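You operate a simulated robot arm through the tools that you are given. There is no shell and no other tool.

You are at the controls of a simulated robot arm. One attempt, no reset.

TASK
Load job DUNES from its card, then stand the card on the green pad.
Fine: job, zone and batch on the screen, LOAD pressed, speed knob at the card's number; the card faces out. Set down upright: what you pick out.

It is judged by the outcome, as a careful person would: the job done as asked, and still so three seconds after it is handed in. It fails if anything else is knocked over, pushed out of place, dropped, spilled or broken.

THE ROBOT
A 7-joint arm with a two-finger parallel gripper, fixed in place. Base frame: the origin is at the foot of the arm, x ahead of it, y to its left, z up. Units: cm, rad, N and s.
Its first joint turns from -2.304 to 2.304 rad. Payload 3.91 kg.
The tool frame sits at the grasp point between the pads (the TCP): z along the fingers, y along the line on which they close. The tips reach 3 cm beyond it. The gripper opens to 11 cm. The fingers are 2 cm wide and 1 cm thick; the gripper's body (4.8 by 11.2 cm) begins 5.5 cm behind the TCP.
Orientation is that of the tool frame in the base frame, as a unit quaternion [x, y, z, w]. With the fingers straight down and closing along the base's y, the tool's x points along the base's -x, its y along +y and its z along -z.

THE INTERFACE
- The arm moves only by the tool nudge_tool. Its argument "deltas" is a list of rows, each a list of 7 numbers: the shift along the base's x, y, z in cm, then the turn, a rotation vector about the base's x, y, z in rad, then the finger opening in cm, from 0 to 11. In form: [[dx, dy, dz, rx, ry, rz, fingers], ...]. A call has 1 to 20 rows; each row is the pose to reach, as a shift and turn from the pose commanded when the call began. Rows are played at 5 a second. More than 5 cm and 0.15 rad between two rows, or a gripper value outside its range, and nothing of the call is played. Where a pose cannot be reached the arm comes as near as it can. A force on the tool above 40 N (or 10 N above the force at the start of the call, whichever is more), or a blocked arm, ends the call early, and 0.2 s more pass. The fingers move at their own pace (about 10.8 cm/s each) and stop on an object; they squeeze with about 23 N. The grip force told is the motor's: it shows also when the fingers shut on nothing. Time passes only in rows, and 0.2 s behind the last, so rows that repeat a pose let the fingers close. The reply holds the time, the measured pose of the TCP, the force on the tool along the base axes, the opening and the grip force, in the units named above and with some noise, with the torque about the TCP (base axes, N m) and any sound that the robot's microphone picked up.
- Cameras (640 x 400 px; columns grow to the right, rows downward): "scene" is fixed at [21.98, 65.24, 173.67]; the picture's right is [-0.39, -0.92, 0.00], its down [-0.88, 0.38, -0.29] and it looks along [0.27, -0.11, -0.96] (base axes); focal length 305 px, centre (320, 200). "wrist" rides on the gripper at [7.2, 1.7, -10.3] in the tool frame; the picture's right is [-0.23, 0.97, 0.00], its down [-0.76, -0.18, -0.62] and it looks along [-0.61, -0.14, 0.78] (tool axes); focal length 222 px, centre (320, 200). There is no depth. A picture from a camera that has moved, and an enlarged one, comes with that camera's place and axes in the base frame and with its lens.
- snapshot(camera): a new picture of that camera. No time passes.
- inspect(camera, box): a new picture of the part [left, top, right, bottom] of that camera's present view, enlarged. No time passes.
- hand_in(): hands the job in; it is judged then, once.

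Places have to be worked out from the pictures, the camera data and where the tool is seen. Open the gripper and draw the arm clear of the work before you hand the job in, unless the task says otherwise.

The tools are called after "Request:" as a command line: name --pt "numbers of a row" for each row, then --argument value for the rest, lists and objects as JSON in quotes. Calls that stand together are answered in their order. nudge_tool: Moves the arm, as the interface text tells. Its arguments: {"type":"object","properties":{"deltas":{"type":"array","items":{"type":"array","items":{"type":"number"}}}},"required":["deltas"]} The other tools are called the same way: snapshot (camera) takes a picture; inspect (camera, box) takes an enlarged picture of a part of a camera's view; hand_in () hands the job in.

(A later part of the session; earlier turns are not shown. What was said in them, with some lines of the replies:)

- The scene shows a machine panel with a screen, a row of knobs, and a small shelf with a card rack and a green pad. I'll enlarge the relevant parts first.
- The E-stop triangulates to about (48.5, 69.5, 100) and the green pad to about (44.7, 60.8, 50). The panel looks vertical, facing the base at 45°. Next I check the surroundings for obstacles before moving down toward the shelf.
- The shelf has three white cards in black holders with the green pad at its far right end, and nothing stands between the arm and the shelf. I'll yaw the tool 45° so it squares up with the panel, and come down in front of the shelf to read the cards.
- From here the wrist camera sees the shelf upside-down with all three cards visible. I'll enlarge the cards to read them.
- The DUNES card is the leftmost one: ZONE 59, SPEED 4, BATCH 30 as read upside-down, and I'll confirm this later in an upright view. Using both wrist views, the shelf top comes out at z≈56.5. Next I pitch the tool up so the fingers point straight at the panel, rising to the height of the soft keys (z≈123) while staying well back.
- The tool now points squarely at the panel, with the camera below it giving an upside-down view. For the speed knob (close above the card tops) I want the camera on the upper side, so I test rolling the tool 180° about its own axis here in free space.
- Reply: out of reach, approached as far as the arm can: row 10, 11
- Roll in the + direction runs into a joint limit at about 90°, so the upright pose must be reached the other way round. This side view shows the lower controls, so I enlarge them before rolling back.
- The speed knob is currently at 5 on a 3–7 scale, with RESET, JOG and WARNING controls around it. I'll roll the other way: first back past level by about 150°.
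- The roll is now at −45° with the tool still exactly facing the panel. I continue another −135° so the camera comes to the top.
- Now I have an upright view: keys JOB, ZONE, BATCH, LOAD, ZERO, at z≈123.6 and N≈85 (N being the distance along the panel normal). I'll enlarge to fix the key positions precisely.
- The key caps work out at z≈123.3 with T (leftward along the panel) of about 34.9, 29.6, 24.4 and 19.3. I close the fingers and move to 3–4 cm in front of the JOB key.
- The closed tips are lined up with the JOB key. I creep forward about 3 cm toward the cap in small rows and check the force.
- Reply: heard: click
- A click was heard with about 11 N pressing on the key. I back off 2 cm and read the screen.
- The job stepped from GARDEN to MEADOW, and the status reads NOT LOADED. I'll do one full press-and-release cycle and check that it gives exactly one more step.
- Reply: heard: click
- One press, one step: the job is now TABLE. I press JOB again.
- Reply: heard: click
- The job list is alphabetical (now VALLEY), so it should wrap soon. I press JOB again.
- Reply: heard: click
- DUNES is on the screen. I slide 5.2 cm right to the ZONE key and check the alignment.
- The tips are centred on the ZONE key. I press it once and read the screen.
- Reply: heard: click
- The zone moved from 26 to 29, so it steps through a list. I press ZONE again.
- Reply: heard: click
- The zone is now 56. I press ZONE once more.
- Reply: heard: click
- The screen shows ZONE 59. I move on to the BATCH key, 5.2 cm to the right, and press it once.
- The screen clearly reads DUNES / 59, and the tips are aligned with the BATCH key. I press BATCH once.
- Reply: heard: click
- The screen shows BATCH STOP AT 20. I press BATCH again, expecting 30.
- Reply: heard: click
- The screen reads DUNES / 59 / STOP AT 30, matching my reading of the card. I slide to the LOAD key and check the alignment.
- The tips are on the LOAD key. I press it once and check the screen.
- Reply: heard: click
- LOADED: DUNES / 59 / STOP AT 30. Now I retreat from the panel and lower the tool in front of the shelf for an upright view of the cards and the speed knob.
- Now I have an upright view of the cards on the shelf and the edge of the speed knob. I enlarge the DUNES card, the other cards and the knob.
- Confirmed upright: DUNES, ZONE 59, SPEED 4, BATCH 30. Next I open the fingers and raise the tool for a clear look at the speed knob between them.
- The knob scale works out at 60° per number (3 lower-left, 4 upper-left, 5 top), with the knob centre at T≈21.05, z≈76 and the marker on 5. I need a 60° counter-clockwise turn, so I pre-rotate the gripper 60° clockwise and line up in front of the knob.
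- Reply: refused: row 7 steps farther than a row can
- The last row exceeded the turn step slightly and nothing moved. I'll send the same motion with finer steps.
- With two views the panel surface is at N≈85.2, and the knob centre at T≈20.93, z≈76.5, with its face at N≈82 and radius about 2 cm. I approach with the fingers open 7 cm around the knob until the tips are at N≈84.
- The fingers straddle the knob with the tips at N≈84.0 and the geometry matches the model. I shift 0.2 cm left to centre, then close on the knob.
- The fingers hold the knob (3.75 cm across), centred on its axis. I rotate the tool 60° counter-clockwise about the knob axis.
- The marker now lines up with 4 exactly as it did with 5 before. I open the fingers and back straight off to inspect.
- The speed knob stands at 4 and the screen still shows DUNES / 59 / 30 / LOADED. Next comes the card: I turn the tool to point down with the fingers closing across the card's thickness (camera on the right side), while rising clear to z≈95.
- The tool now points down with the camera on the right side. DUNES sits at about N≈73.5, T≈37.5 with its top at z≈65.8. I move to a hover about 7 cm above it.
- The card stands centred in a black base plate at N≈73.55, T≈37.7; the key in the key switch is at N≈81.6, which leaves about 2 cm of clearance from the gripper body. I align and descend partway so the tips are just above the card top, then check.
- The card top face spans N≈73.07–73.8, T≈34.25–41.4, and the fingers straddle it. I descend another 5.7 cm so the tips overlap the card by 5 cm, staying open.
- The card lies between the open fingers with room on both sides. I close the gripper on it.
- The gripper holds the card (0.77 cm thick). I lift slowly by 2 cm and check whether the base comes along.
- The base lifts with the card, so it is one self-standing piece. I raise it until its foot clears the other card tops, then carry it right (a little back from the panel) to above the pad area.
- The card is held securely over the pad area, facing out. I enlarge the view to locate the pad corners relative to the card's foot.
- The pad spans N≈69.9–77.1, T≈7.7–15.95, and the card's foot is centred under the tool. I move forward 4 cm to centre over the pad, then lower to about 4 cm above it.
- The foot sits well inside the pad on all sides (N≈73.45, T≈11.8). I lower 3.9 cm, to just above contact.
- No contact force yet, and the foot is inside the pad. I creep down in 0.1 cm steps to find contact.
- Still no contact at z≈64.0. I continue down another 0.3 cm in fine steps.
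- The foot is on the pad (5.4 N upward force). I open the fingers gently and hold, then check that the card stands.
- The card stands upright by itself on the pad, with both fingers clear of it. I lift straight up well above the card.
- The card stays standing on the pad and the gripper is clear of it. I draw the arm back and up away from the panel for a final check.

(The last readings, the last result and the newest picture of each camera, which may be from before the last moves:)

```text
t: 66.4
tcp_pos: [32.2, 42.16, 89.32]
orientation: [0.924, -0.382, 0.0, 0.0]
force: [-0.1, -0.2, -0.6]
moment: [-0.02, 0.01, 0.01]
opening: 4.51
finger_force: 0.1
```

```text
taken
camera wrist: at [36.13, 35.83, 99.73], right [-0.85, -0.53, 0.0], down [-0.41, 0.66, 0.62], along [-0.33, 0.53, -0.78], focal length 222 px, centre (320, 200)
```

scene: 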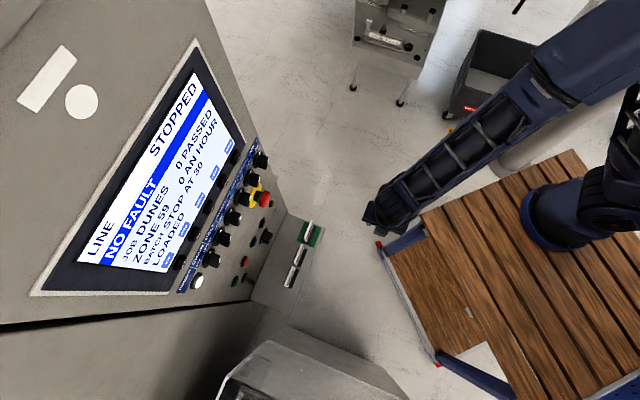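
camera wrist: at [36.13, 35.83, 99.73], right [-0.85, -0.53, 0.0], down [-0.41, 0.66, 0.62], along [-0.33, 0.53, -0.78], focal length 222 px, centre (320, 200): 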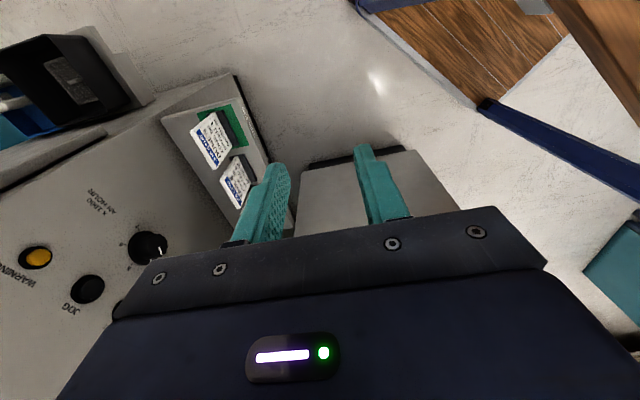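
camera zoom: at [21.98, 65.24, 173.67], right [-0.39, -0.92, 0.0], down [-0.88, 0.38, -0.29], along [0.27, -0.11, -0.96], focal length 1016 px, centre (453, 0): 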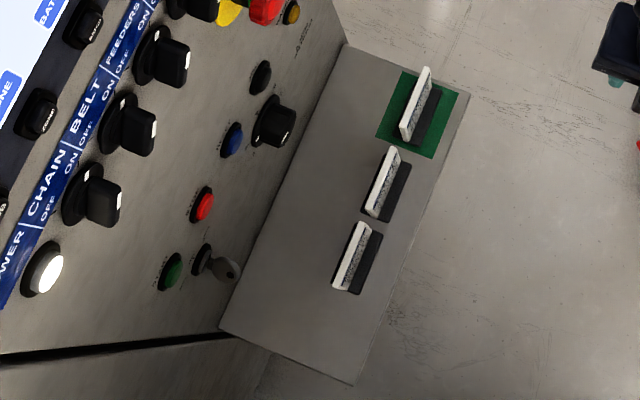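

The DUNES card stands centred on the green pad facing out, the other two cards have not moved, and the screen reads DUNES / 59 / STOP AT 30 / LOADED. I take one last enlarged look at the card face and the knob.

Request:
inspect --camera "wrist" --box '[160, 80, 280, 220]'

Request:
inspect --camera "wrist" --box '[90, 180, 190, 280]'

Request:
inspect --camera "scene" --box '[235, 215, 285, 265]'

```text
2.86 times, centred on (220, 150) of wrist
camera zoom: at [36.13, 35.83, 99.73], right [-0.85, -0.53, 0.0], down [-0.41, 0.66, 0.62], along [-0.33, 0.53, -0.78], focal length 635 px, centre (606, 343)
```

zoom: 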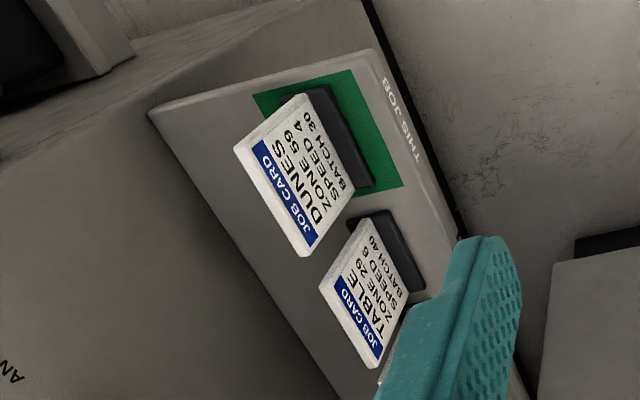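

```text
4.00 times, centred on (140, 230) of wrist
camera zoom: at [36.13, 35.83, 99.73], right [-0.85, -0.53, 0.0], down [-0.41, 0.66, 0.62], along [-0.33, 0.53, -0.78], focal length 888 px, centre (1040, 80)
```

zoom: 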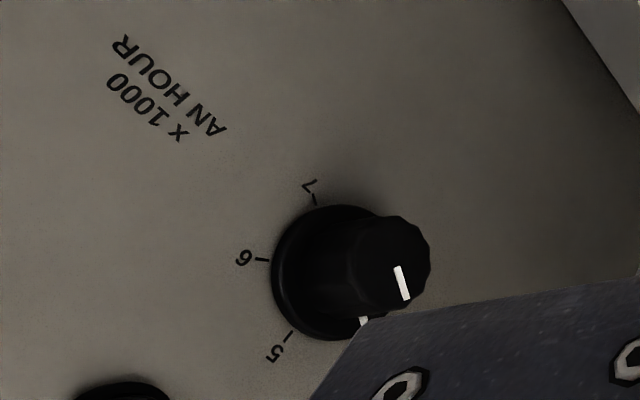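

```text
8.00 times, centred on (260, 240) of scene
camera zoom: at [21.98, 65.24, 173.67], right [-0.39, -0.92, 0.0], down [-0.88, 0.38, -0.29], along [0.27, -0.11, -0.96], focal length 2440 px, centre (800, -120)
```

zoom: 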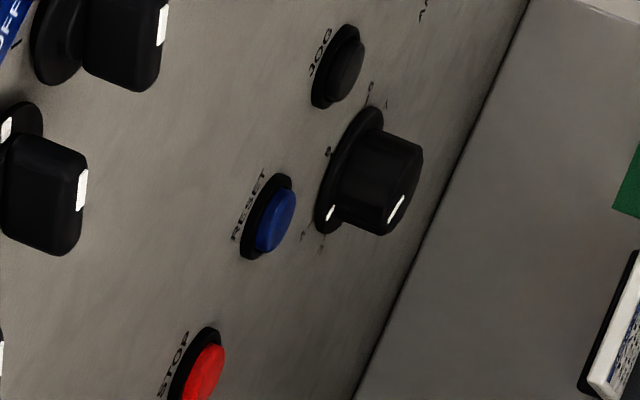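

The DUNES card is upright on the pad facing out, the knob is still at 4, the job is loaded, and the gripper is open and clear. I hand the job in.

Request:
hand_in

```text
The job is handed in.
```

Job DUNES is loaded, its card stands on the green pad, and I've handed the job in. I haven't seen the judging result.

- **Screen:** it reads JOB DUNES, ZONE 59, BATCH STOP AT 30 and LOADED. This matches the card, which I checked in an upright view.
- **Speed knob:** turned from 5 to 4, the card's number, and still at 4 in the last pictures.
- **Card:** it stands upright near the middle of the pad, facing out, and stayed standing after I let go. The card and its black base are one piece, so they moved together.
- **Everything else:** the other two cards are where they were, and nothing was knocked or dropped. The gripper is open and the arm is back clear of the work.
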